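You operate a simulated robot arm through the tools that you are given. There is no shell and no other tool. Be economical: measure what you need, move in short steps, check, and stop when the job is done.

You run a simulated robot arm. Do the job below in one go: nothing can be reset, and whatever is moved stays where it is left.

JOB
Put things in order on the breakfast bar. At the end: the clear tall glass from the breakfast bar stands where the grey gravy pot stood; the brown pepper mill stands where the blue milk carton stood; the grey gravy pot stands where the brown pepper mill stood; the blue milk carton from the breakfast bar is on the grey coaster; whatever was shut is shut again. Leave all else as you found it, and nothing knocked over.

Only the result counts: the job must be done as asked and must still hold three seconds after the hand-in. Knocking over, shifting, dropping, spilling or breaking anything else fails it.

ROBOT AND FRAMES
A 6-joint arm with a two-finger parallel gripper, fixed in place. Base frame: the origin is at the foot of the arm, x ahead of it, y to its left, z up; the work surface is at about z = 0. Units: cm, rad, N and s.
With the tool pointing down near the work surface it reaches from about 18 to 46 cm from the base axis. Its first joint turns from -1.222 to 1.222 rad. Payload 1.9 kg.
Tool frame: the origin (TCP) lies between the finger pads and is the grasp point; the fingertips stand 2.3 cm ahead of it; z points along the fingers, y is the line along which they close. Largest opening 9.4 cm; finger width 3.8, thickness 1; the body of the gripper, 5.4 by 9.6 cm, starts 3.9 cm behind the TCP.
Orientation is told as [roll, pitch, yaw] about the base's x, y, z axes, in that order, counted from this pose: with the fingers straight down and closing along the base's y, the tool's x points along the base's -x, its y along +y and its z along -z.

CONTROLS
- The arm moves only by the tool step_arm. Its arguments are lists of equal length, an entry for each row: "translation": the shift along the tool's x, y, z in cm, a list of three; "angular": the turn, a rotation vector about the tool's x, y, z in rad, a list of three; "fingers": the gripper command, from -1 (shut) to 1 (fully open), values between in proportion. In form: {"translation": [[x, y, z], ...], "angular": [[rx, ry, rz], ...], "fingers": [fingers, ...]}. A call has 1 to 12 rows; each row shifts and turns the commanded pose from where the row before left it, along the tool's axes as they then stand. A row lasts 0.2 s, in which the tool goes at most 5 cm and 0.15 rad; a call with a longer step from one row to the next is refused whole, and so is a gripper value outside its range. Where a pose cannot be reached the arm comes as near as it can. A force on the tool above 40 N (or 10 N above the force at the start of the call, whichever is more), or a blocked arm, ends the call early, and 0.2 s more pass. The fingers move at their own pace (about 10.8 cm/s each) and stop on an object; they squeeze with about 32 N. The grip force told is the motor's: it shows also when the fingers shut on nothing. Time passes only in rows, and 0.2 s behind the last, so rows that do not move let the fingers close. The reply holds the time, the measured pose of the TCP, the force on the tool along the base axes, the opening and the grip force, in the units named above and with some noise.
- Cameras (640 x 400 px; columns grow to the right, rows downward): "scene" is fixed at [4.9, 30.17, 43.64]; the picture's right is [-0.85, -0.53, 0.00], its down [-0.23, 0.38, -0.90] and it looks along [0.47, -0.76, -0.44] (base axes); focal length 252 px, centre (320, 200). "wrist" rides on the gripper at [-3.9, 0, -4.4] in the tool frame; the picture's right is [0.00, -1.00, 0.00], its down [0.97, 0.00, -0.24] and it looks along [0.24, 0.00, 0.97] (tool axes); focal length 218 px, centre (320, 200). There is no depth. A picture from a camera that has moved, and an enlarged one, comes with that camera's place and axes in the base frame and with its lens.
- snapshot(camera): a new picture of that camera. The clock stands still meanwhile.
- close_up(camera, box): a new picture of the part [left, top, right, bottom] of that camera's present view, enlarged. The clock stands still meanwhile.
- job_done(): hands the job in; it is judged then, once.

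Go step by step. Nothing tells you positions but the pictures and the camera data: compare them with the known pose of the tool, close in by small moves and look again before you grip or let go. The budget is 120 turns and 76 pictures, counting those below and the enlarged ones. Unless the task says otherwise, let go and move clear before handing in, and close with one line.

The tools are called by a JSON object that holds its "name" and its "arguments". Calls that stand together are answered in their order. step_arm: Moves the arm, as the interface text tells. Its arguments: {"type":"object","properties":{"translation":{"type":"array"},"angular":{"type":"array"},"fingers":{"type":"array"}},"required":["translation","angular","fingers"]} The other tools are called the same way: snapshot (camera) takes a picture; close_up (camera, box) takes an enlarged picture of a part of a camera's view; job_done () hands the job in.

At the start:

```text
time_s: 0.0
position: [22.62, -15.97, 38.31]
tcp_rot: [0.002, -0.002, 0.0]
force: [-0.7, -0.3, 0.5]
gripper_width: 9.4
gripper_force: 0.0
```

scene: 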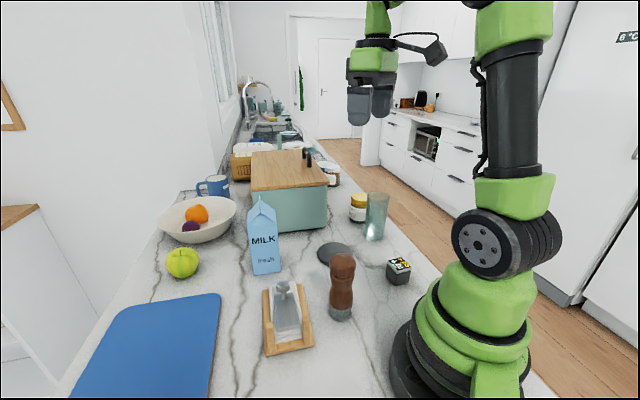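
wrist: 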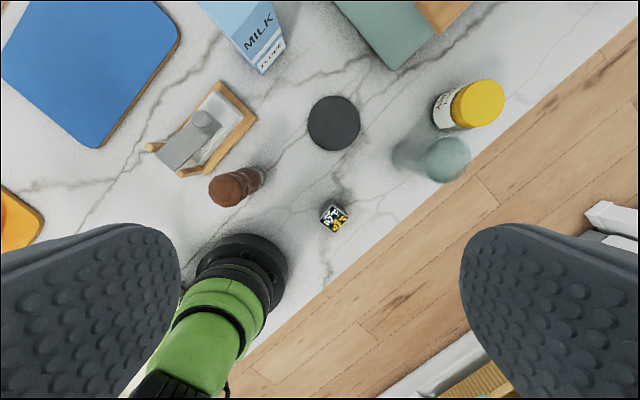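

I see the milk carton, mill, glass, coaster and several other things; I need to identify the gravy pot and anything that is shut. I'll take enlarged views first.

{"name": "close_up", "arguments": {"camera": "scene", "box": [230, 180, 430, 360]}}

{"name": "close_up", "arguments": {"camera": "scene", "box": [150, 80, 410, 250]}}

{"name": "close_up", "arguments": {"camera": "wrist", "box": [120, 0, 520, 250]}}

```text
2.22 times, centred on (330, 270) of scene
camera zoom: at [4.9, 30.17, 43.64], right [-0.85, -0.53, 0.0], down [-0.23, 0.38, -0.9], along [0.47, -0.76, -0.44], focal length 561 px, centre (298, 44)
```

zoom: 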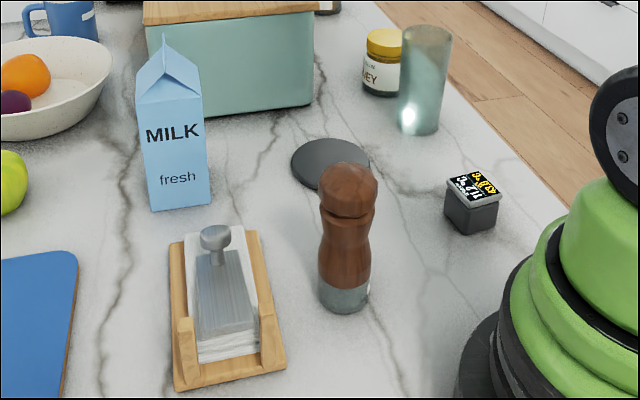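

```text
2.35 times, centred on (280, 165) of scene
camera zoom: at [4.9, 30.17, 43.64], right [-0.85, -0.53, 0.0], down [-0.23, 0.38, -0.9], along [0.47, -0.76, -0.44], focal length 594 px, centre (414, 282)
```

zoom: 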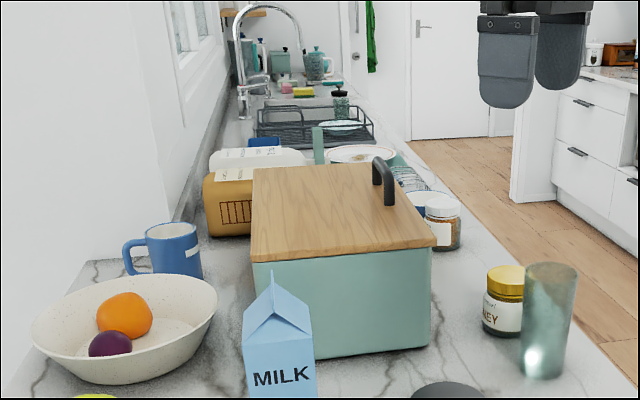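

```text
1.60 times, centred on (320, 125) of wrist
camera zoom: at [26.48, -15.86, 42.69], right [0.0, -1.0, 0.0], down [-0.97, 0.0, 0.24], along [-0.24, 0.0, -0.97], focal length 349 px, centre (320, 320)
```

zoom: 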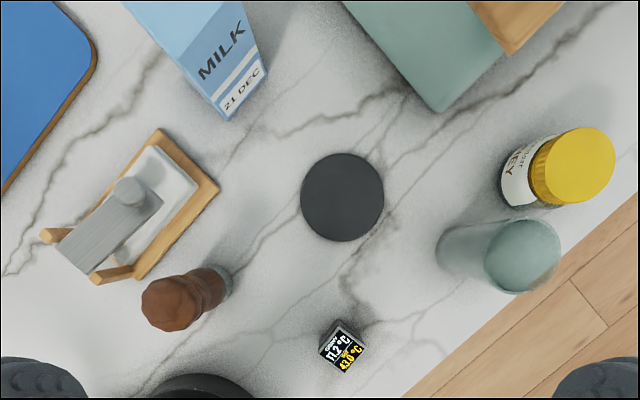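

The coaster is near (30.5,-18.5), the mill at (20.5,-3), the milk carton at about (43,-6) and the glass at about (25,-33.5). I look closer at the grey cube and the teal box, either of which could be or hold the gravy pot.

{"name": "close_up", "arguments": {"camera": "wrist", "box": [300, 190, 364, 240]}}

{"name": "close_up", "arguments": {"camera": "scene", "box": [370, 240, 434, 290]}}

{"name": "close_up", "arguments": {"camera": "scene", "box": [240, 130, 400, 240]}}

```text
8.00 times, centred on (332, 215) of wrist
camera zoom: at [26.48, -15.86, 42.69], right [0.0, -1.0, 0.0], down [-0.97, 0.0, 0.24], along [-0.24, 0.0, -0.97], focal length 1746 px, centre (224, 80)
```

zoom: 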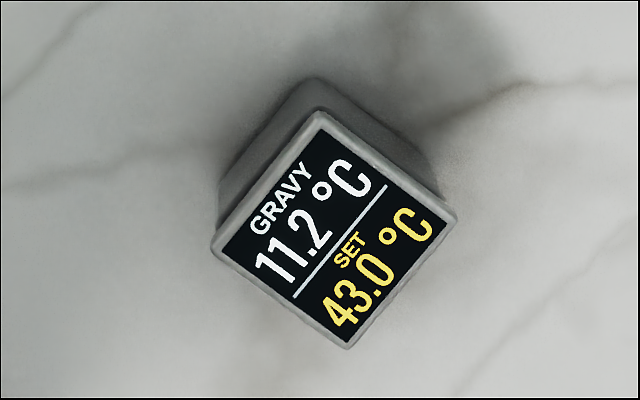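

```text
8.00 times, centred on (402, 265) of scene
camera zoom: at [4.9, 30.17, 43.64], right [-0.85, -0.53, 0.0], down [-0.23, 0.38, -0.9], along [0.47, -0.76, -0.44], focal length 2020 px, centre (-336, -320)
```

zoom: 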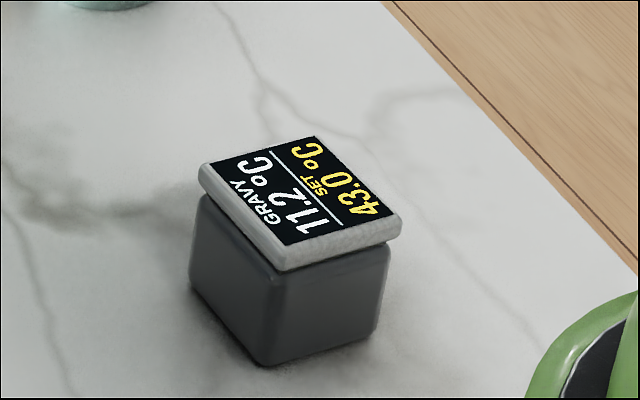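

```text
3.64 times, centred on (320, 185) of scene
camera zoom: at [4.9, 30.17, 43.64], right [-0.85, -0.53, 0.0], down [-0.23, 0.38, -0.9], along [0.47, -0.76, -0.44], focal length 918 px, centre (320, 254)
```

zoom: 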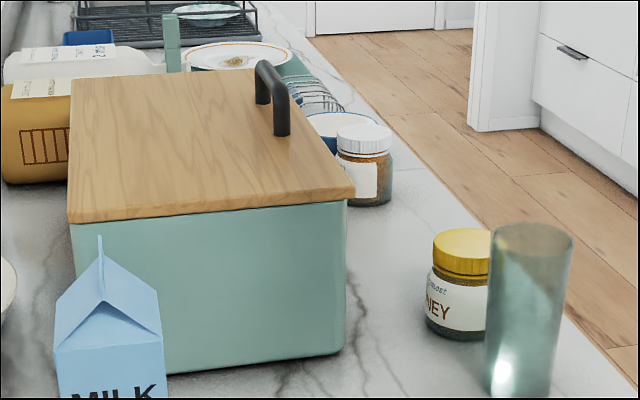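

The grey cube is labelled GRAVY, so that is the grey gravy pot, at about (13.2,-18.6) and about 4 cm high. The teal box is out of reach and stays shut. The order is milk → coaster, mill → milk's spot, pot → mill's spot, glass → pot's spot. I move over the milk for a look first.

{"name": "step_arm", "arguments": {"translation": [[-3.2, 2, 1.2], [-3.2, 2, 1.2], [-3.2, 2, 1.2], [-3.2, 2, 1.2], [-3.2, 2, 1.2], [0, 0, 0]], "angular": [[0, 0, 0], [0, 0, 0], [0, 0, 0], [0, 0, 0], [0, 0, 0], [0, 0, 0]], "fingers": [1, 1, 1, 1, 1, 1]}}

{"name": "snapshot", "arguments": {"camera": "wrist"}}

```text
time_s: 1.4
position: [38.73, -5.82, 32.37]
tcp_rot: [0.0, -0.002, 0.0]
force: [-0.4, 0.6, -0.3]
gripper_width: 9.38
gripper_force: 0.1
```

```text
67 pictures are left
camera wrist: at [42.59, -5.86, 36.83], right [0.0, -1.0, 0.0], down [-0.97, 0.0, 0.24], along [-0.24, 0.0, -0.97], focal length 218 px, centre (320, 200)
```

wrist: 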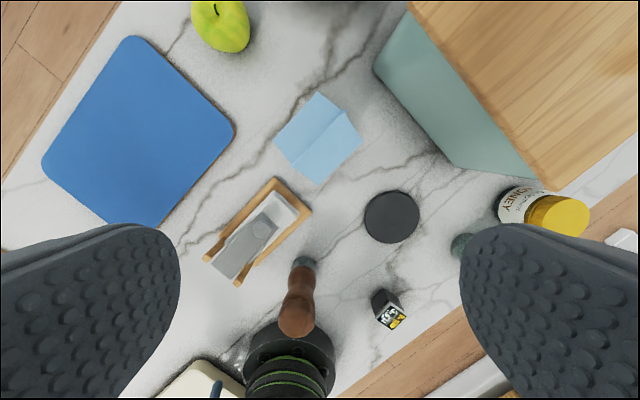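

Reachable here. I enlarge the milk carton to get its orientation and ridge.

{"name": "close_up", "arguments": {"camera": "wrist", "box": [240, 60, 400, 160]}}

{"name": "close_up", "arguments": {"camera": "scene", "box": [224, 180, 304, 290]}}

{"name": "close_up", "arguments": {"camera": "wrist", "box": [240, 180, 440, 340]}}

```text
4.00 times, centred on (320, 110) of wrist
camera zoom: at [42.59, -5.86, 36.83], right [0.0, -1.0, 0.0], down [-0.97, 0.0, 0.24], along [-0.24, 0.0, -0.97], focal length 873 px, centre (320, 560)
```

zoom: 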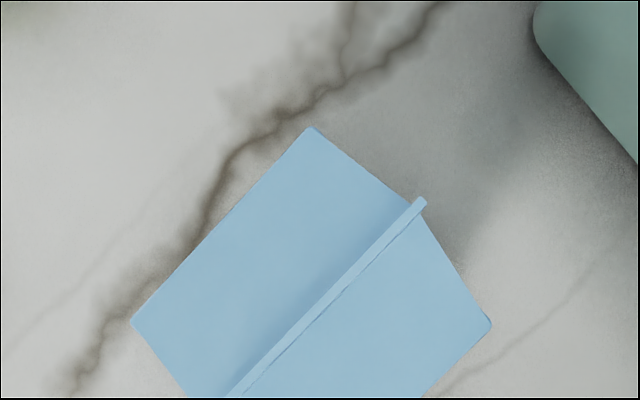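

```text
3.64 times, centred on (264, 235) of scene
camera zoom: at [4.9, 30.17, 43.64], right [-0.85, -0.53, 0.0], down [-0.23, 0.38, -0.9], along [0.47, -0.76, -0.44], focal length 918 px, centre (524, 73)
```

zoom: 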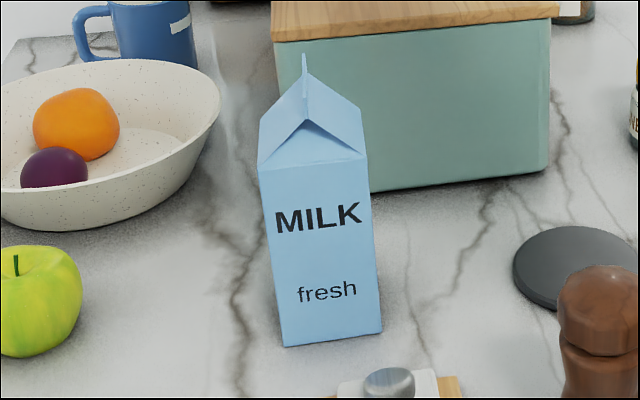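

```text
2.50 times, centred on (340, 260) of wrist
camera zoom: at [42.59, -5.86, 36.83], right [0.0, -1.0, 0.0], down [-0.97, 0.0, 0.24], along [-0.24, 0.0, -0.97], focal length 546 px, centre (270, 50)
```

zoom: 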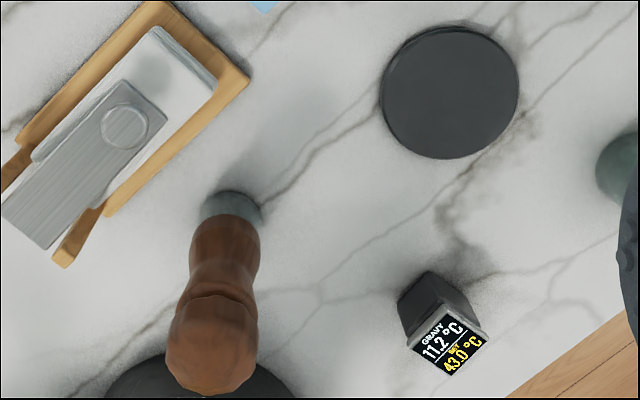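

The carton is centred at about (43.2,-5.6), 6.5 cm square at 45°, with its eaves at about 13.8 and ridge at about 18. I turn by 45° and come down to just above it.

{"name": "step_arm", "arguments": {"translation": [[-4.5, 0.3, 0], [0, 0, 0], [0, 0, 0], [0, 0, 0], [0, 0, 0], [0, 0, 0], [0, 0, 0], [0, 0, 3], [0, 0, 3], [0, 0, 3], [0, 0, 0]], "angular": [[0, 0, 0], [0, 0, -0.131], [0, 0, -0.131], [0, 0, -0.131], [0, 0, -0.131], [0, 0, -0.131], [0, 0, -0.131], [0, 0, 0], [0, 0, 0], [0, 0, 0], [0, 0, 0]], "fingers": [1, 1, 1, 1, 1, 1, 1, 1, 1, 1, 1]}}

{"name": "snapshot", "arguments": {"camera": "wrist"}}

{"name": "snapshot", "arguments": {"camera": "scene"}}

```text
time_s: 3.8
position: [41.54, -4.17, 21.82]
tcp_rot: [0.0, -0.002, 0.785]
force: [0.1, 0.7, -0.5]
gripper_width: 9.41
gripper_force: 0.0
out of reach, approached as far as the arm can: row 1
```

```text
63 pictures are left
camera wrist: at [44.31, -1.38, 26.44], right [0.71, -0.71, 0.0], down [-0.69, -0.69, 0.24], along [-0.17, -0.17, -0.97], focal length 218 px, centre (320, 200)
```

wrist: 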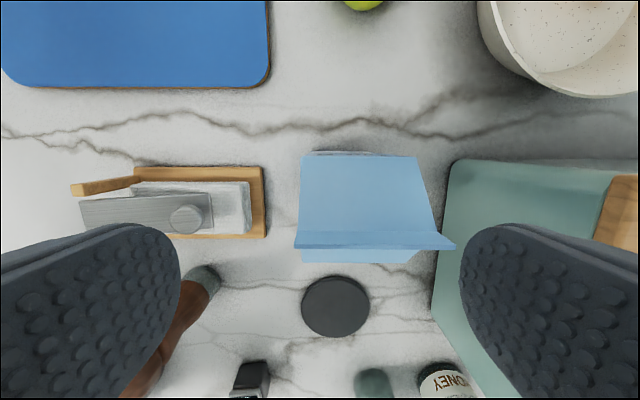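

```text
62 pictures are left
```

scene: 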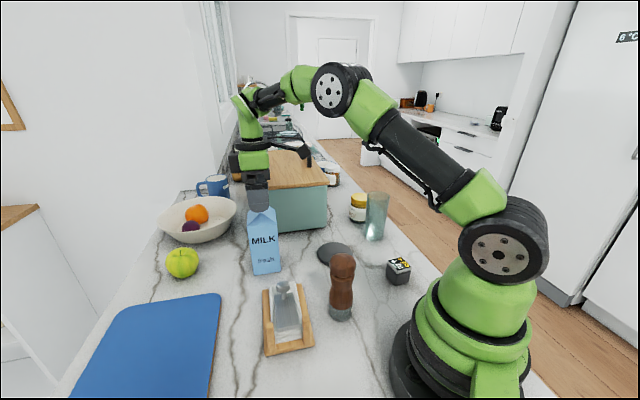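

The carton sits to the right between the fingers, so I shift 2.2 cm along the tool's -y and check.

{"name": "step_arm", "arguments": {"translation": [[-0.15, -2.18, 0], [0, 0, 0]], "angular": [[0, 0, 0], [0, 0, 0]], "fingers": [1, 1]}}

{"name": "snapshot", "arguments": {"camera": "wrist"}}

```text
time_s: 4.4
position: [43.26, -5.63, 21.9]
tcp_rot: [-0.001, -0.001, 0.784]
force: [-0.6, 0.3, 0.4]
gripper_width: 9.39
gripper_force: 0.1
```

```text
61 pictures are left
camera wrist: at [45.98, -2.83, 26.44], right [0.71, -0.71, 0.0], down [-0.69, -0.69, 0.24], along [-0.17, -0.17, -0.97], focal length 218 px, centre (320, 200)
```

wrist: 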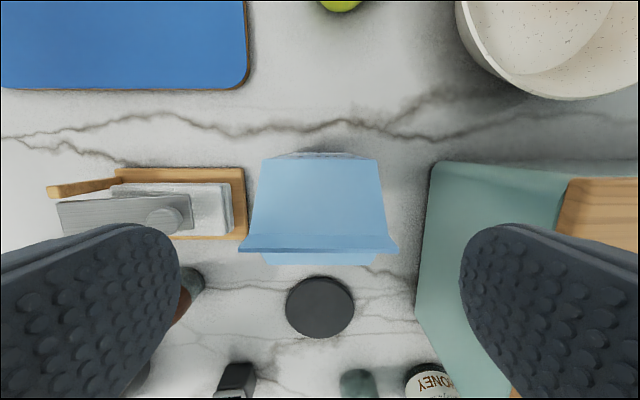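

Centred, with the ridge at about 18.1. I descend to TCP z≈14.5 and close.

{"name": "step_arm", "arguments": {"translation": [[0, 0, 2.5], [0, 0, 2.5], [0, 0, 1.6], [0, 0, 0.8], [0, 0, 0]], "angular": [[0, 0, 0], [0, 0, 0], [0, 0, 0], [0, 0, 0], [0, 0, 0]], "fingers": [1, 1, 1, 1, 1]}}

{"name": "close_up", "arguments": {"camera": "scene", "box": [220, 140, 320, 290]}}

```text
time_s: 5.6
position: [43.14, -5.59, 14.66]
tcp_rot: [0.0, -0.003, 0.785]
force: [-4.4, 1.5, 11.0]
gripper_width: 9.4
gripper_force: 0.1
```

```text
2.67 times, centred on (270, 215) of scene
camera zoom: at [4.89, 30.17, 43.64], right [-0.85, -0.53, 0.0], down [-0.23, 0.38, -0.9], along [0.47, -0.76, -0.44], focal length 673 px, centre (453, 160)
```

zoom: 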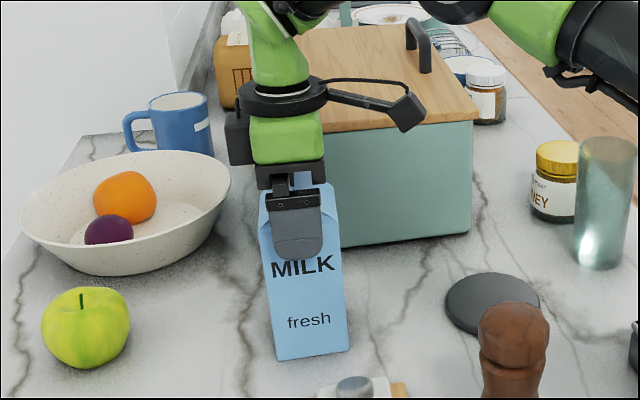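

The palm just touches the ridge (11 N), so I back off 0.3 cm and close.

{"name": "step_arm", "arguments": {"translation": [[0, 0, -0.25], [0, 0, 0], [0, 0, 0], [0, 0, 0], [0, 0, 0]], "angular": [[0, 0, 0], [0, 0, 0], [0, 0, 0], [0, 0, 0], [0, 0, 0]], "fingers": [1, 1, -1, -1, -1]}}

```text
time_s: 6.8
position: [43.32, -5.67, 14.73]
tcp_rot: [0.001, -0.002, 0.784]
force: [-2.3, -0.5, -0.4]
gripper_width: 6.61
gripper_force: 31.9
```

Gripped at 6.6 cm. I lift a little and look.

{"name": "step_arm", "arguments": {"translation": [[0, 0, -1], [0, 0, -1.5], [0, 0, -1.5], [0, 0, 0]], "angular": [[0, 0, 0], [0, 0, 0], [0, 0, 0], [0, 0, 0]], "fingers": [-1, -1, -1, -1]}}

{"name": "close_up", "arguments": {"camera": "scene", "box": [220, 130, 380, 290]}}

```text
time_s: 7.8
position: [43.3, -5.68, 18.69]
tcp_rot: [0.001, -0.002, 0.785]
force: [-0.9, 0.9, -6.8]
gripper_width: 6.61
gripper_force: 32.5
```

```text
2.50 times, centred on (300, 210) of scene
camera zoom: at [4.9, 30.17, 43.64], right [-0.85, -0.53, 0.0], down [-0.23, 0.38, -0.9], along [0.47, -0.76, -0.44], focal length 631 px, centre (370, 175)
```

zoom: 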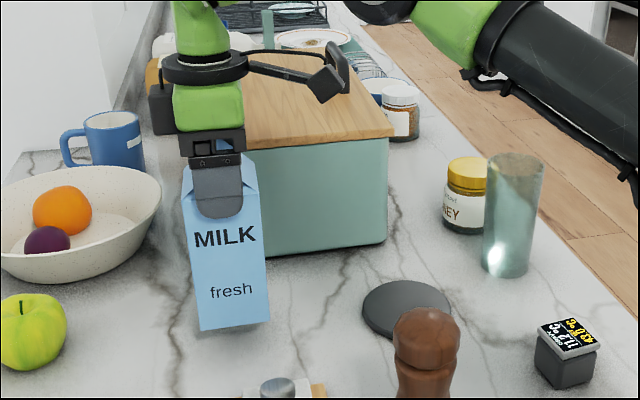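

Lifted straight. I carry it 18 cm along tool x to over the coaster (30.6,-18.45).

{"name": "step_arm", "arguments": {"translation": [[3, -0.05, 0], [4, 0, 0], [4, 0, 0], [4, 0, 0], [3, 0, 0], [0, 0, 0], [0, 0, 0]], "angular": [[0, 0, 0], [0, 0, 0], [0, 0, 0], [0, 0, 0], [0, 0, 0], [0, 0, 0], [0, 0, 0]], "fingers": [-1, -1, -1, -1, -1, -1, -1]}}

{"name": "close_up", "arguments": {"camera": "scene", "box": [270, 150, 430, 300]}}

{"name": "snapshot", "arguments": {"camera": "wrist"}}

```text
time_s: 9.4
position: [30.5, -18.48, 18.65]
tcp_rot: [-0.001, -0.001, 0.786]
force: [-0.9, -0.5, -6.2]
gripper_width: 6.55
gripper_force: 32.1
```

```text
2.67 times, centred on (350, 225) of scene
camera zoom: at [4.9, 30.17, 43.64], right [-0.85, -0.53, 0.0], down [-0.23, 0.38, -0.9], along [0.47, -0.76, -0.44], focal length 673 px, centre (240, 133)
```

zoom: 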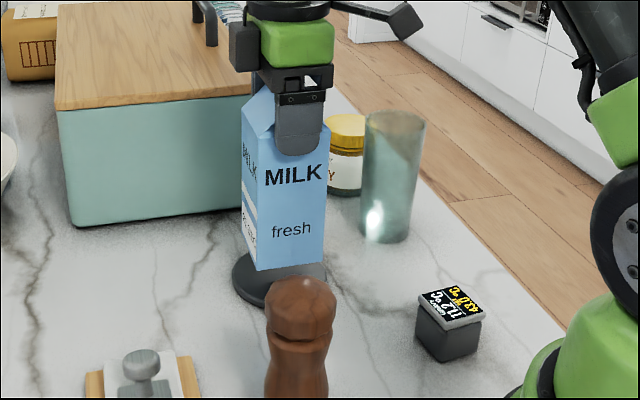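

```text
57 pictures are left
camera wrist: at [33.21, -15.68, 23.2], right [0.71, -0.71, 0.0], down [-0.69, -0.69, 0.24], along [-0.17, -0.17, -0.97], focal length 218 px, centre (320, 200)
```

wrist: 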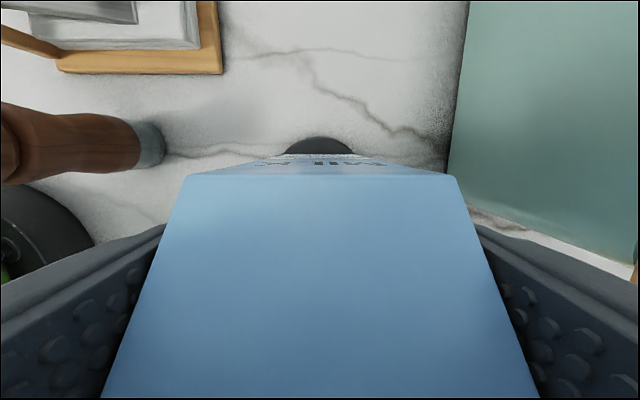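

Coaster and carton are aligned. I lower carefully.

{"name": "step_arm", "arguments": {"translation": [[0, 0, 1.5], [0, 0, 1.3], [0, 0, 0.2], [0, 0, 0]], "angular": [[0, 0, 0], [0, 0, 0], [0, 0, 0], [0, 0, 0]], "fingers": [-1, -1, -1, -1]}}

{"name": "close_up", "arguments": {"camera": "scene", "box": [300, 210, 380, 290]}}

```text
time_s: 10.4
position: [30.39, -18.46, 15.69]
tcp_rot: [0.0, -0.003, 0.788]
force: [1.0, -0.4, -4.7]
gripper_width: 6.59
gripper_force: 32.0
```

```text
5.00 times, centred on (340, 250) of scene
camera zoom: at [4.9, 30.17, 43.64], right [-0.85, -0.53, 0.0], down [-0.23, 0.38, -0.9], along [0.47, -0.76, -0.44], focal length 1263 px, centre (220, -50)
```

zoom: 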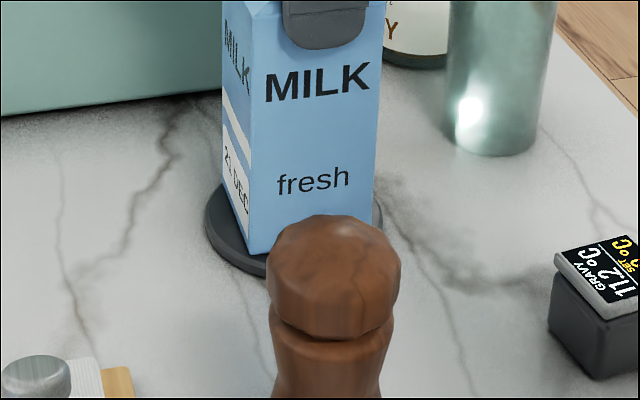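

{"name": "step_arm", "arguments": {"translation": [[0, 0, 0.15], [0, 0, 0.1], [0, 0, 0]], "angular": [[0, 0, 0], [0, 0, 0], [0, 0, 0]], "fingers": [-1, -1, -1]}}

```text
time_s: 11.2
position: [30.54, -18.52, 15.64]
tcp_rot: [-0.004, -0.004, 0.786]
force: [-8.9, 1.0, 34.6]
gripper_width: 6.62
gripper_force: 32.2
```

It is in contact with the coaster. I relieve a bit and let go slowly.

{"name": "step_arm", "arguments": {"translation": [[0, 0, -0.2], [0, 0, 0]], "angular": [[0, 0, 0], [0, 0, 0]], "fingers": [-1, -1]}}

```text
time_s: 11.8
position: [30.42, -18.4, 15.75]
tcp_rot: [0.001, -0.001, 0.786]
force: [2.8, -0.2, 1.9]
gripper_width: 6.59
gripper_force: 32.1
```

Now nearly weight-neutral. I release and rise.

{"name": "step_arm", "arguments": {"translation": [[0, 0, 0], [0, 0, 0], [0, 0, 0], [0, 0, -2], [0, 0, -4], [0, 0, -4], [0, 0, 0]], "angular": [[0, 0, 0], [0, 0, 0], [0, 0, 0], [0, 0, 0], [0, 0, 0], [0, 0, 0], [0, 0, 0]], "fingers": [0.4, 1, 1, 1, 1, 1, 1]}}

{"name": "snapshot", "arguments": {"camera": "scene"}}

{"name": "snapshot", "arguments": {"camera": "wrist"}}

```text
time_s: 13.4
position: [30.39, -18.45, 25.55]
tcp_rot: [0.0, -0.002, 0.785]
force: [-0.7, -0.3, 0.7]
gripper_width: 9.43
gripper_force: 0.1
```

```text
55 pictures are left
```

scene: 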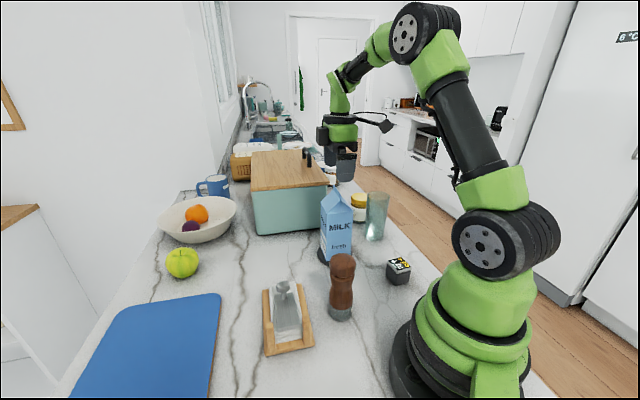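

```text
54 pictures are left
camera wrist: at [33.12, -15.71, 30.18], right [0.71, -0.71, 0.0], down [-0.69, -0.69, 0.24], along [-0.17, -0.17, -0.97], focal length 218 px, centre (320, 200)
```

wrist: 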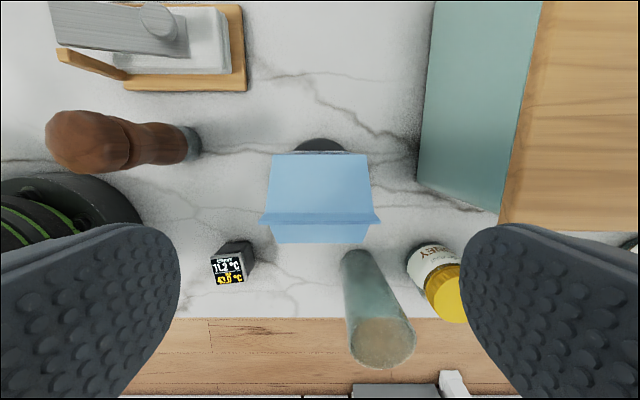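

The milk stands on the coaster. I next go over the mill at (20.6,-2.9), staying high.

{"name": "step_arm", "arguments": {"translation": [[-0.8, 3.6, 0], [-0.8, 3.6, 0], [-0.8, 3.6, 0], [-0.8, 3.6, 0], [-0.8, 3.6, 0], [0, 0, 0]], "angular": [[0, 0, 0], [0, 0, 0], [0, 0, 0], [0, 0, 0], [0, 0, 0], [0, 0, 0]], "fingers": [1, 1, 1, 1, 1, 1]}}

{"name": "snapshot", "arguments": {"camera": "wrist"}}

{"name": "close_up", "arguments": {"camera": "scene", "box": [300, 200, 400, 330]}}

```text
time_s: 14.8
position: [20.73, -2.84, 25.75]
tcp_rot: [0.0, 0.0, 0.785]
force: [-0.5, -0.6, 0.5]
gripper_width: 9.4
gripper_force: 0.1
```

```text
53 pictures are left
camera wrist: at [23.41, -0.06, 30.2], right [0.71, -0.71, 0.0], down [-0.69, -0.69, 0.24], along [-0.17, -0.17, -0.97], focal length 218 px, centre (320, 200)
```

wrist: 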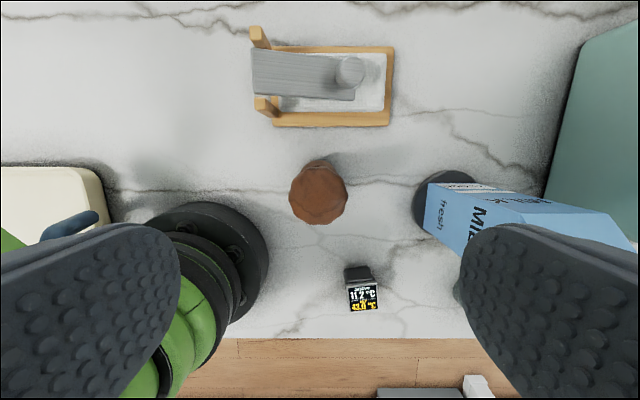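

```text
3.08 times, centred on (350, 265) of scene
camera zoom: at [4.9, 30.17, 43.64], right [-0.85, -0.53, 0.0], down [-0.23, 0.38, -0.9], along [0.47, -0.76, -0.44], focal length 777 px, centre (228, 0)
```

zoom: 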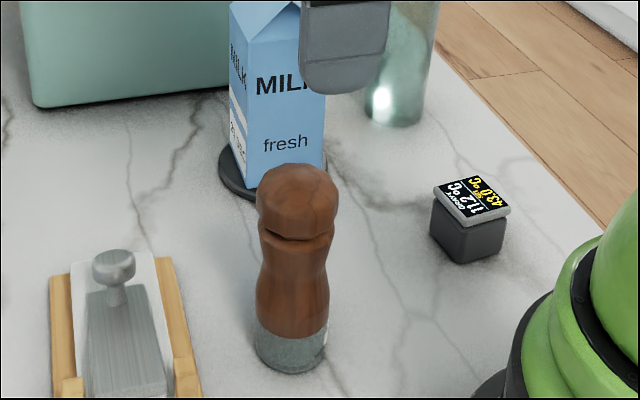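

The mill is centred under the tool at about (20.6,-2.8), and its top is at about 14. I descend to TCP z≈11.2.

{"name": "step_arm", "arguments": {"translation": [[0, 0.1, 4], [0, 0, 4], [0, 0, 4], [0, 0, 1.5], [0, 0, 1], [0, 0, 0]], "angular": [[0, 0, 0], [0, 0, 0], [0, 0, 0], [0, 0, 0], [0, 0, 0], [0, 0, 0]], "fingers": [1, 1, 1, 1, 1, 1]}}

{"name": "close_up", "arguments": {"camera": "scene", "box": [270, 190, 410, 330]}}

```text
time_s: 16.2
position: [20.4, -2.78, 11.13]
tcp_rot: [-0.001, -0.002, 0.786]
force: [-0.6, 0.0, 0.3]
gripper_width: 9.38
gripper_force: 0.0
```

```text
2.86 times, centred on (340, 260) of scene
camera zoom: at [4.9, 30.17, 43.64], right [-0.85, -0.53, 0.0], down [-0.23, 0.38, -0.9], along [0.47, -0.76, -0.44], focal length 722 px, centre (263, 29)
```

zoom: 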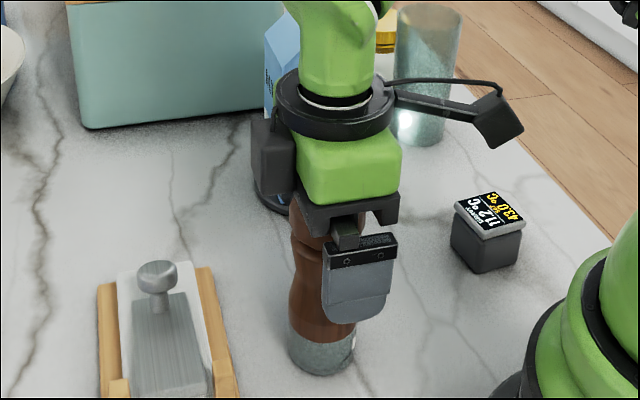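

{"name": "step_arm", "arguments": {"translation": [[0, 0, 0], [0, 0, 0], [0, 0, 0], [0, 0, 0]], "angular": [[0, 0, 0], [0, 0, 0], [0, 0, 0], [0, 0, 0]], "fingers": [0.2, -1, -1, -1]}}

```text
time_s: 17.2
position: [20.55, -2.98, 11.27]
tcp_rot: [0.0, 0.0, 0.785]
force: [0.5, 0.4, 0.1]
gripper_width: 4.74
gripper_force: 32.0
```

Gripped at 4.7 cm. I lift it clear.

{"name": "step_arm", "arguments": {"translation": [[0, 0, -1], [0, 0, -3], [0, 0, -4], [0, 0, 0]], "angular": [[0, 0, 0], [0, 0, 0], [0, 0, 0], [0, 0, 0]], "fingers": [-1, -1, -1, -1]}}

{"name": "close_up", "arguments": {"camera": "scene", "box": [270, 150, 430, 330]}}

```text
time_s: 18.2
position: [20.56, -2.79, 19.28]
tcp_rot: [0.001, -0.002, 0.786]
force: [-0.1, -0.3, -2.6]
gripper_width: 4.71
gripper_force: 32.0
```

```text
2.22 times, centred on (350, 240) of scene
camera zoom: at [4.9, 30.17, 43.64], right [-0.85, -0.53, 0.0], down [-0.23, 0.38, -0.9], along [0.47, -0.76, -0.44], focal length 561 px, centre (253, 111)
```

zoom: 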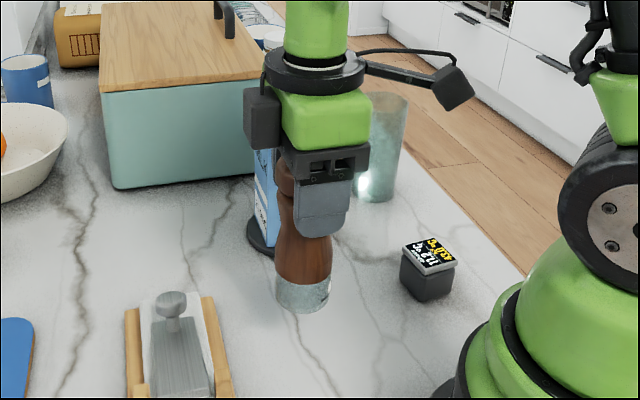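

I carry the mill to the milk's former spot (43.2,-5.6).

{"name": "step_arm", "arguments": {"translation": [[-2.345, -2.993, 0], [-2.345, -2.993, 0], [-2.345, -2.993, 0], [-2.345, -2.993, 0], [-2.345, -2.993, 0], [-2.345, -2.993, 0], [0, 0, 0], [0, 0, 0]], "angular": [[0, 0, 0], [0, 0, 0], [0, 0, 0], [0, 0, 0], [0, 0, 0], [0, 0, 0], [0, 0, 0], [0, 0, 0]], "fingers": [-1, -1, -1, -1, -1, -1, -1, -1]}}

```text
time_s: 20.0
position: [43.17, -5.63, 19.27]
tcp_rot: [0.0, -0.001, 0.786]
force: [0.0, -0.3, -1.6]
gripper_width: 4.7
gripper_force: 31.7
```

{"name": "step_arm", "arguments": {"translation": [[0, 0, 3], [0, 0, 3], [0, 0, 1.5], [0, 0, 0.3], [0, 0, 0]], "angular": [[0, 0, 0], [0, 0, 0], [0, 0, 0], [0, 0, 0], [0, 0, 0]], "fingers": [-1, -1, -1, -1, -1]}}

{"name": "close_up", "arguments": {"camera": "scene", "box": [220, 170, 340, 290]}}

```text
time_s: 21.2
position: [43.3, -5.6, 11.39]
tcp_rot: [0.001, -0.001, 0.787]
force: [-0.2, 0.0, -0.6]
gripper_width: 4.73
gripper_force: 31.9
```

```text
3.33 times, centred on (280, 230) of scene
camera zoom: at [4.9, 30.17, 43.64], right [-0.85, -0.53, 0.0], down [-0.23, 0.38, -0.9], along [0.47, -0.76, -0.44], focal length 842 px, centre (453, 100)
```

zoom: 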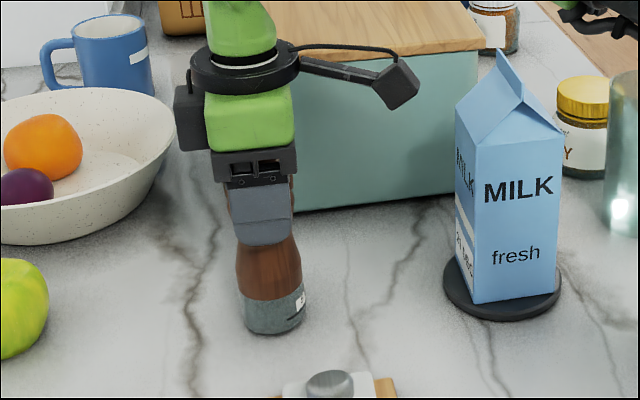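

{"name": "step_arm", "arguments": {"translation": [[0, 0, 0.1], [0, 0, 0], [0, 0, 0]], "angular": [[0, 0, 0], [0, 0, 0], [0, 0, 0]], "fingers": [-1, -1, -1]}}

```text
time_s: 22.0
position: [43.18, -5.5, 11.21]
tcp_rot: [0.0, -0.002, 0.785]
force: [0.7, 0.6, -2.8]
gripper_width: 4.72
gripper_force: 31.7
```

The mill is very near the surface; I take tiny further steps until the load goes.

{"name": "step_arm", "arguments": {"translation": [[0, 0, 0.07], [0, 0, 0], [0, 0, 0]], "angular": [[0, 0, 0], [0, 0, 0], [0, 0, 0]], "fingers": [-1, -1, -1]}}

```text
time_s: 22.8
position: [43.26, -5.54, 11.21]
tcp_rot: [0.001, -0.001, 0.787]
force: [0.6, 0.1, -2.5]
gripper_width: 4.74
gripper_force: 31.9
```

{"name": "step_arm", "arguments": {"translation": [[0, 0, 0.08], [0, 0, 0], [0, 0, 0]], "angular": [[0, 0, 0], [0, 0, 0], [0, 0, 0]], "fingers": [-1, -1, -1]}}

```text
time_s: 23.6
position: [43.34, -5.65, 11.16]
tcp_rot: [0.001, 0.0, 0.784]
force: [-5.3, -0.7, 10.5]
gripper_width: 4.74
gripper_force: 31.8
```

Contact. I relieve it a hair, release and rise.

{"name": "step_arm", "arguments": {"translation": [[0, 0, -0.05], [0, 0, 0], [0, 0, 0], [0, 0, 0], [0, 0, -1], [0, 0, -3], [0, 0, -4], [0, 0, -3], [0, 0, 0]], "angular": [[0, 0, 0], [0, 0, 0], [0, 0, 0], [0, 0, 0], [0, 0, 0], [0, 0, 0], [0, 0, 0], [0, 0, 0], [0, 0, 0]], "fingers": [-1, 0.3, 1, 1, 1, 1, 1, 1, 1]}}

{"name": "snapshot", "arguments": {"camera": "scene"}}

{"name": "snapshot", "arguments": {"camera": "wrist"}}

```text
time_s: 25.6
position: [43.16, -5.51, 22.26]
tcp_rot: [0.001, -0.001, 0.785]
force: [1.0, 0.5, -0.9]
gripper_width: 9.41
gripper_force: 0.1
```

```text
48 pictures are left
```

scene: 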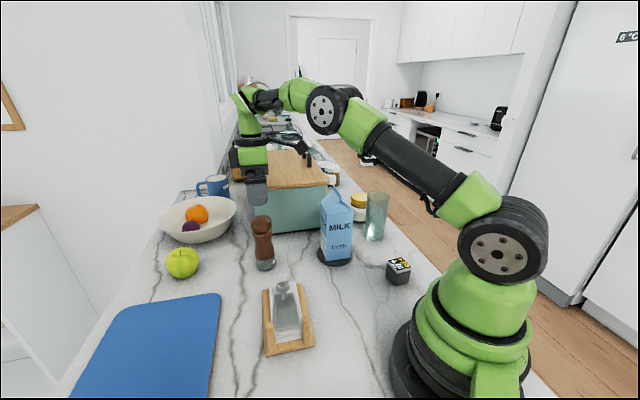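

```text
47 pictures are left
camera wrist: at [45.89, -2.74, 26.74], right [0.71, -0.71, 0.0], down [-0.69, -0.69, 0.24], along [-0.17, -0.17, -0.97], focal length 218 px, centre (320, 200)
```

wrist: 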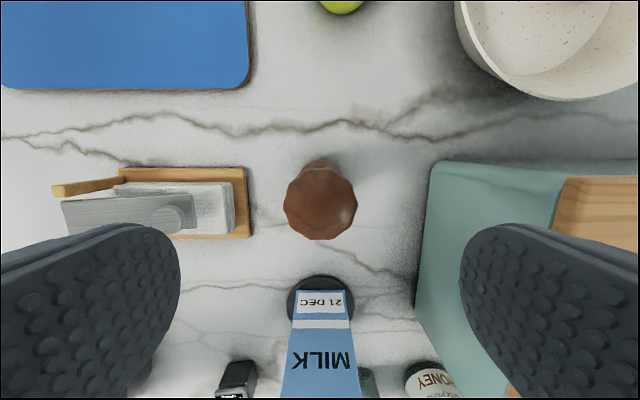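

The mill stands on the milk's spot. Now I go over the gravy pot at about (13.2,-18.6), staying high.

{"name": "step_arm", "arguments": {"translation": [[3.81, 1.49, -0.8], [3.81, 1.49, -0.8], [3.81, 1.49, -0.8], [3.81, 1.49, -0.8], [3.81, 1.49, 0], [3.81, 1.49, 0], [3.81, 1.49, 0], [3.81, 1.49, 0], [0, 0, 0]], "angular": [[0, 0, 0], [0, 0, 0], [0, 0, 0], [0, 0, 0], [0, 0, 0], [0, 0, 0], [0, 0, 0], [0, 0, 0], [0, 0, 0]], "fingers": [1, 1, 1, 1, 1, 1, 1, 1, 1]}}

{"name": "snapshot", "arguments": {"camera": "wrist"}}

```text
time_s: 27.6
position: [13.26, -18.48, 25.26]
tcp_rot: [0.0, 0.0, 0.787]
force: [0.3, 0.3, 0.4]
gripper_width: 9.4
gripper_force: 0.1
```

```text
46 pictures are left
camera wrist: at [15.95, -15.74, 29.74], right [0.71, -0.71, 0.0], down [-0.69, -0.69, 0.24], along [-0.17, -0.17, -0.97], focal length 218 px, centre (320, 200)
```

wrist: 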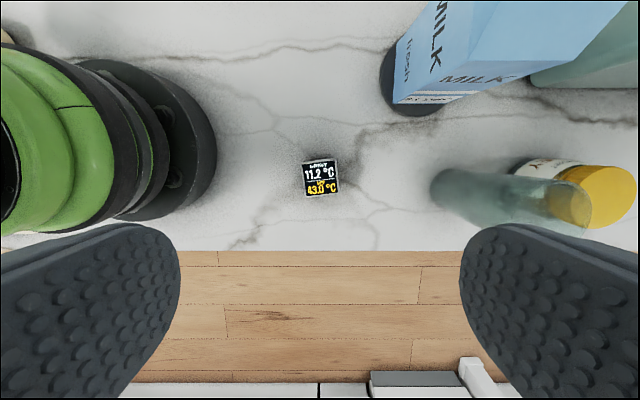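

{"name": "close_up", "arguments": {"camera": "wrist", "box": [288, 150, 352, 206]}}

```text
7.14 times, centred on (320, 178) of wrist
camera zoom: at [15.95, -15.74, 29.74], right [0.71, -0.71, 0.0], down [-0.69, -0.69, 0.24], along [-0.17, -0.17, -0.97], focal length 1559 px, centre (320, 357)
```

zoom: 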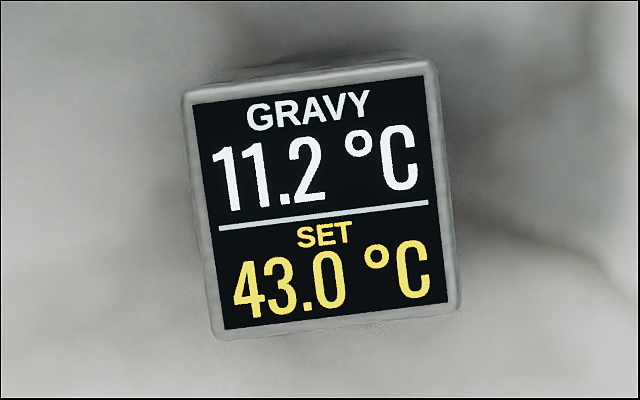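

The pot is 4.3 cm wide and turned 0.13 rad relative to the tool. I align and descend to z≈2.9.

{"name": "step_arm", "arguments": {"translation": [[-0.2, 0, 0], [0, 0, 4.5], [0, 0, 4.5], [0, 0, 4.5], [0, 0, 4.5], [0, 0, 3], [0, 0, 1], [0, 0, 0.3], [0, 0, 0]], "angular": [[0, 0, -0.13], [0, 0, 0], [0, 0, 0], [0, 0, 0], [0, 0, 0], [0, 0, 0], [0, 0, 0], [0, 0, 0], [0, 0, 0]], "fingers": [1, 1, 1, 1, 1, 1, 1, 1, 1]}}

{"name": "snapshot", "arguments": {"camera": "wrist"}}

{"name": "close_up", "arguments": {"camera": "scene", "box": [350, 200, 450, 310]}}

```text
time_s: 29.6
position: [13.38, -18.56, 3.01]
tcp_rot: [0.0, -0.003, 0.916]
force: [-0.8, 0.3, 0.2]
gripper_width: 9.38
gripper_force: 0.0
```

```text
44 pictures are left
camera wrist: at [15.73, -15.37, 7.49], right [0.79, -0.61, 0.0], down [-0.59, -0.77, 0.24], along [-0.14, -0.19, -0.97], focal length 218 px, centre (320, 200)
```

wrist: 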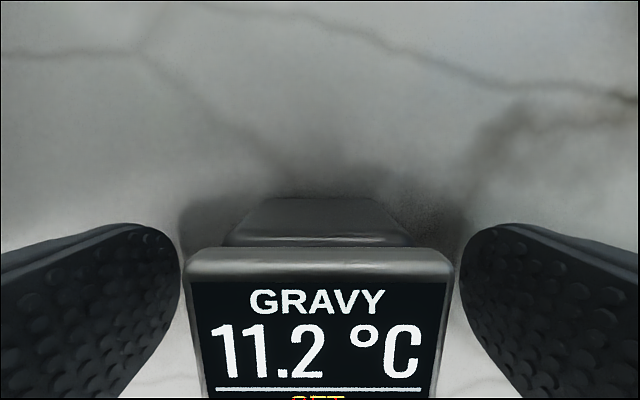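

```text
3.64 times, centred on (400, 255) of scene
camera zoom: at [4.9, 30.17, 43.64], right [-0.85, -0.53, 0.0], down [-0.23, 0.38, -0.9], along [0.47, -0.76, -0.44], focal length 918 px, centre (29, 0)
```

zoom: 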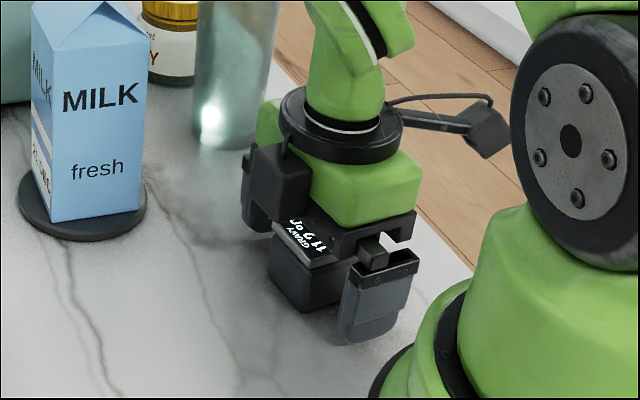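

Aligned. I close on it and lift.

{"name": "step_arm", "arguments": {"translation": [[0, 0, 0], [0, 0, 0], [0, 0, 0], [0, 0, 0]], "angular": [[0, 0, 0], [0, 0, 0], [0, 0, 0], [0, 0, 0]], "fingers": [0.2, -1, -1, -1]}}

{"name": "step_arm", "arguments": {"translation": [[0, 0, -1], [0, 0, -2], [0, 0, -3], [0, 0, -3], [0, 0, 0]], "angular": [[0, 0, 0], [0, 0, 0], [0, 0, 0], [0, 0, 0], [0, 0, 0]], "fingers": [-1, -1, -1, -1, -1]}}

{"name": "close_up", "arguments": {"camera": "scene", "box": [320, 150, 460, 310]}}

```text
time_s: 30.6
position: [13.45, -18.52, 2.96]
tcp_rot: [0.0, -0.001, 0.916]
force: [0.4, 0.4, 0.4]
gripper_width: 4.15
gripper_force: 31.9
```

```text
time_s: 31.8
position: [13.3, -18.53, 12.08]
tcp_rot: [0.0, 0.0, 0.917]
force: [-0.7, 0.0, -1.7]
gripper_width: 4.18
gripper_force: 32.2
```

```text
2.50 times, centred on (390, 230) of scene
camera zoom: at [4.9, 30.17, 43.64], right [-0.85, -0.53, 0.0], down [-0.23, 0.38, -0.9], along [0.47, -0.76, -0.44], focal length 631 px, centre (145, 125)
```

zoom: 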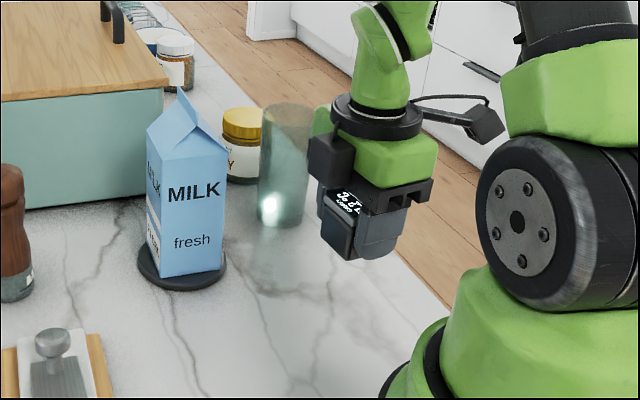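

Lifted intact. I carry it to the mill's former spot (20.6,-2.8).

{"name": "step_arm", "arguments": {"translation": [[-3.374, 0.762, 0], [-3.374, 0.762, 0], [-3.374, 0.762, 0], [-3.374, 0.762, 0], [-3.374, 0.762, 0], [0, 0, 0], [0, 0, 4], [0, 0, 3], [0, 0, 1.4], [0, 0, 0]], "angular": [[0, 0, 0], [0, 0, 0], [0, 0, 0], [0, 0, 0], [0, 0, 0], [0, 0, 0], [0, 0, 0], [0, 0, 0], [0, 0, 0], [0, 0, 0]], "fingers": [-1, -1, -1, -1, -1, -1, -1, -1, -1, -1]}}

{"name": "close_up", "arguments": {"camera": "scene", "box": [270, 200, 400, 330]}}

```text
time_s: 34.0
position: [20.66, -2.76, 3.66]
tcp_rot: [-0.001, -0.002, 0.916]
force: [0.0, 0.8, -0.7]
gripper_width: 4.19
gripper_force: 31.5
```

```text
3.08 times, centred on (335, 265) of scene
camera zoom: at [4.9, 30.17, 43.64], right [-0.85, -0.53, 0.0], down [-0.23, 0.38, -0.9], along [0.47, -0.76, -0.44], focal length 777 px, centre (274, 0)
```

zoom: 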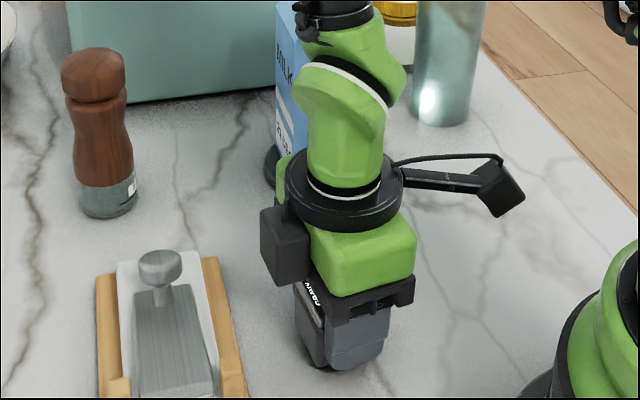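

{"name": "step_arm", "arguments": {"translation": [[0, 0, 0.45], [0, 0, 0.08], [0, 0, 0], [0, 0, 0]], "angular": [[0, 0, 0], [0, 0, 0], [0, 0, 0], [0, 0, 0]], "fingers": [-1, -1, -1, -1]}}

```text
time_s: 35.0
position: [20.63, -2.83, 3.19]
tcp_rot: [-0.001, -0.001, 0.917]
force: [0.0, 0.4, -1.8]
gripper_width: 4.17
gripper_force: 31.6
```

{"name": "step_arm", "arguments": {"translation": [[0, 0, 0.08], [0, 0, 0], [0, 0, 0]], "angular": [[0, 0, 0], [0, 0, 0], [0, 0, 0]], "fingers": [-1, -1, -1]}}

{"name": "step_arm", "arguments": {"translation": [[0, 0, 0.06], [0, 0, 0], [0, 0, 0]], "angular": [[0, 0, 0], [0, 0, 0], [0, 0, 0]], "fingers": [-1, -1, -1]}}

```text
time_s: 35.8
position: [20.68, -2.84, 3.08]
tcp_rot: [-0.001, -0.002, 0.916]
force: [-0.3, 0.3, -1.9]
gripper_width: 4.19
gripper_force: 31.8
```

```text
time_s: 36.6
position: [20.57, -2.73, 2.94]
tcp_rot: [0.0, -0.002, 0.915]
force: [0.2, 0.1, -1.6]
gripper_width: 4.18
gripper_force: 32.3
```

{"name": "step_arm", "arguments": {"translation": [[0, 0, 0.07], [0, 0, 0], [0, 0, 0]], "angular": [[0, 0, 0], [0, 0, 0], [0, 0, 0]], "fingers": [-1, -1, -1]}}

```text
time_s: 37.4
position: [20.61, -2.72, 2.97]
tcp_rot: [-0.001, 0.001, 0.917]
force: [-4.5, 0.6, 25.3]
gripper_width: 4.16
gripper_force: 31.7
```

Contact. I relieve it, release and rise.

{"name": "step_arm", "arguments": {"translation": [[0, 0, -0.08], [0, 0, 0], [0, 0, 0], [0, 0, 0], [0, 0, -1], [0, 0, -4], [0, 0, -4], [0, 0, -4], [0, 0, -4], [0, 0, -3], [0, 0, 0]], "angular": [[0, 0, 0], [0, 0, 0], [0, 0, 0], [0, 0, 0], [0, 0, 0], [0, 0, 0], [0, 0, 0], [0, 0, 0], [0, 0, 0], [0, 0, 0], [0, 0, 0]], "fingers": [-1, 0, 1, 1, 1, 1, 1, 1, 1, 1, 1]}}

{"name": "snapshot", "arguments": {"camera": "wrist"}}

{"name": "close_up", "arguments": {"camera": "scene", "box": [220, 170, 420, 350]}}

{"name": "close_up", "arguments": {"camera": "scene", "box": [335, 180, 405, 250]}}

```text
time_s: 39.8
position: [20.48, -2.71, 23.08]
tcp_rot: [-0.002, -0.002, 0.917]
force: [-0.1, 0.8, -0.2]
gripper_width: 9.39
gripper_force: 0.1
```

```text
40 pictures are left
camera wrist: at [22.84, 0.37, 27.47], right [0.79, -0.61, 0.0], down [-0.59, -0.77, 0.24], along [-0.14, -0.19, -0.97], focal length 218 px, centre (320, 200)
```

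wrist: 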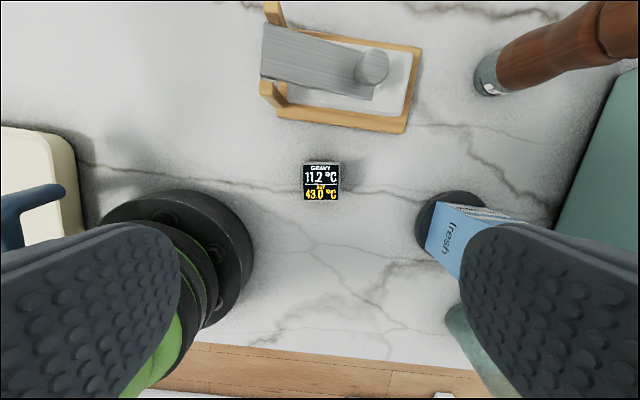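

```text
2.22 times, centred on (320, 260) of scene
camera zoom: at [4.9, 30.17, 43.64], right [-0.85, -0.53, 0.0], down [-0.23, 0.38, -0.9], along [0.47, -0.76, -0.44], focal length 561 px, centre (320, 67)
```

zoom: 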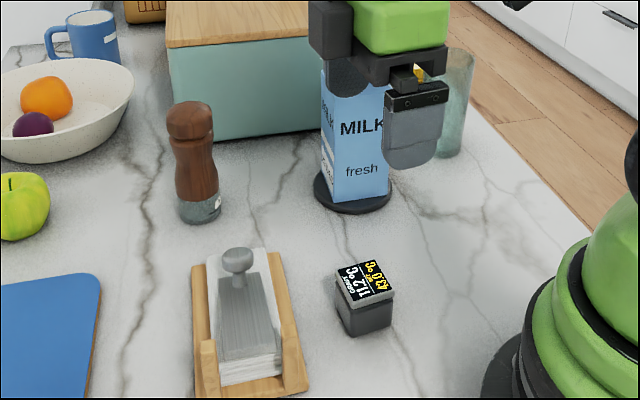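

```text
5.71 times, centred on (370, 215) of scene
camera zoom: at [4.9, 30.17, 43.64], right [-0.85, -0.53, 0.0], down [-0.23, 0.38, -0.9], along [0.47, -0.76, -0.44], focal length 1443 px, centre (34, 114)
```

zoom: 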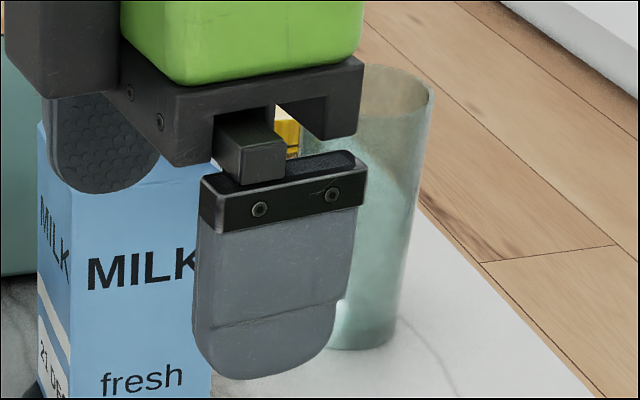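

The pot is in place. Now I go over the glass (about (24.9,-33.5)), passing clear of the milk.

{"name": "step_arm", "arguments": {"translation": [[3.106, -3.18, -0.3], [3.106, -3.18, -0.3], [3.106, -3.18, -0.3], [3.106, -3.18, -0.3], [3.106, -3.18, -0.3], [3.106, -3.18, -0.3], [3.106, -3.18, -0.3], [0, 0, 0]], "angular": [[0, 0, 0], [0, 0, 0], [0, 0, 0], [0, 0, 0], [0, 0, 0], [0, 0, 0], [0, 0, 0], [0, 0, 0]], "fingers": [1, 1, 1, 1, 1, 1, 1, 1]}}

{"name": "step_arm", "arguments": {"translation": [[0, 0, 0], [0, 0, 0], [0, 0, 0], [0, 0, 0], [0, 0, 0], [0, 0, 0], [0, 0, 0], [0, 0, 0], [0, 0, 0], [0, 0, 0], [0, 0, 0], [0, 0, 0]], "angular": [[0, 0, 0.146], [0, 0, 0.146], [0, 0, 0.146], [0, 0, 0.146], [0, 0, 0.146], [0, 0, 0.146], [0, 0, 0.146], [0, 0, 0.146], [0, 0, 0.146], [0, 0, 0.146], [0, 0, 0.146], [0, 0, 0]], "fingers": [1, 1, 1, 1, 1, 1, 1, 1, 1, 1, 1, 1]}}

{"name": "snapshot", "arguments": {"camera": "wrist"}}

{"name": "snapshot", "arguments": {"camera": "scene"}}

```text
time_s: 41.6
position: [25.06, -33.68, 24.94]
tcp_rot: [0.003, -0.003, 0.915]
force: [0.4, -0.8, 0.1]
gripper_width: 9.4
gripper_force: 0.1
```

```text
time_s: 44.2
position: [24.92, -33.75, 25.12]
tcp_rot: [0.001, 0.0, -0.693]
force: [-0.1, -0.4, 0.1]
gripper_width: 9.42
gripper_force: 0.0
```

```text
37 pictures are left
camera wrist: at [27.98, -36.13, 29.57], right [-0.64, -0.77, 0.0], down [-0.75, 0.62, 0.24], along [-0.18, 0.15, -0.97], focal length 218 px, centre (320, 200)
```

wrist: 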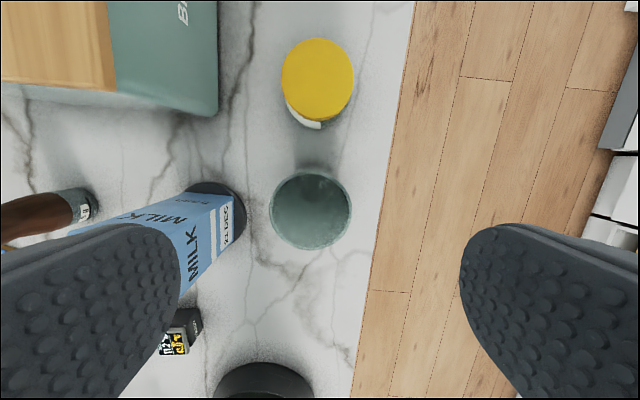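

```text
36 pictures are left
```

scene: 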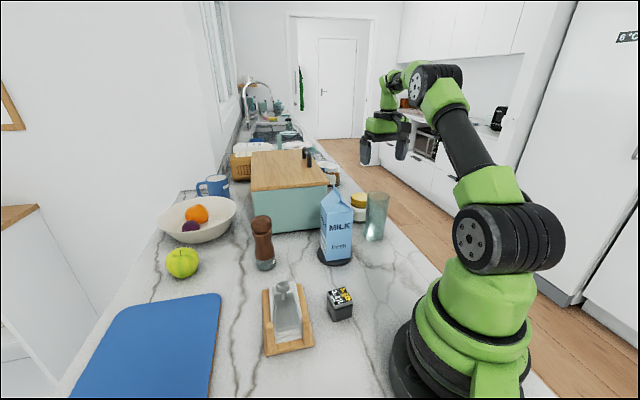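

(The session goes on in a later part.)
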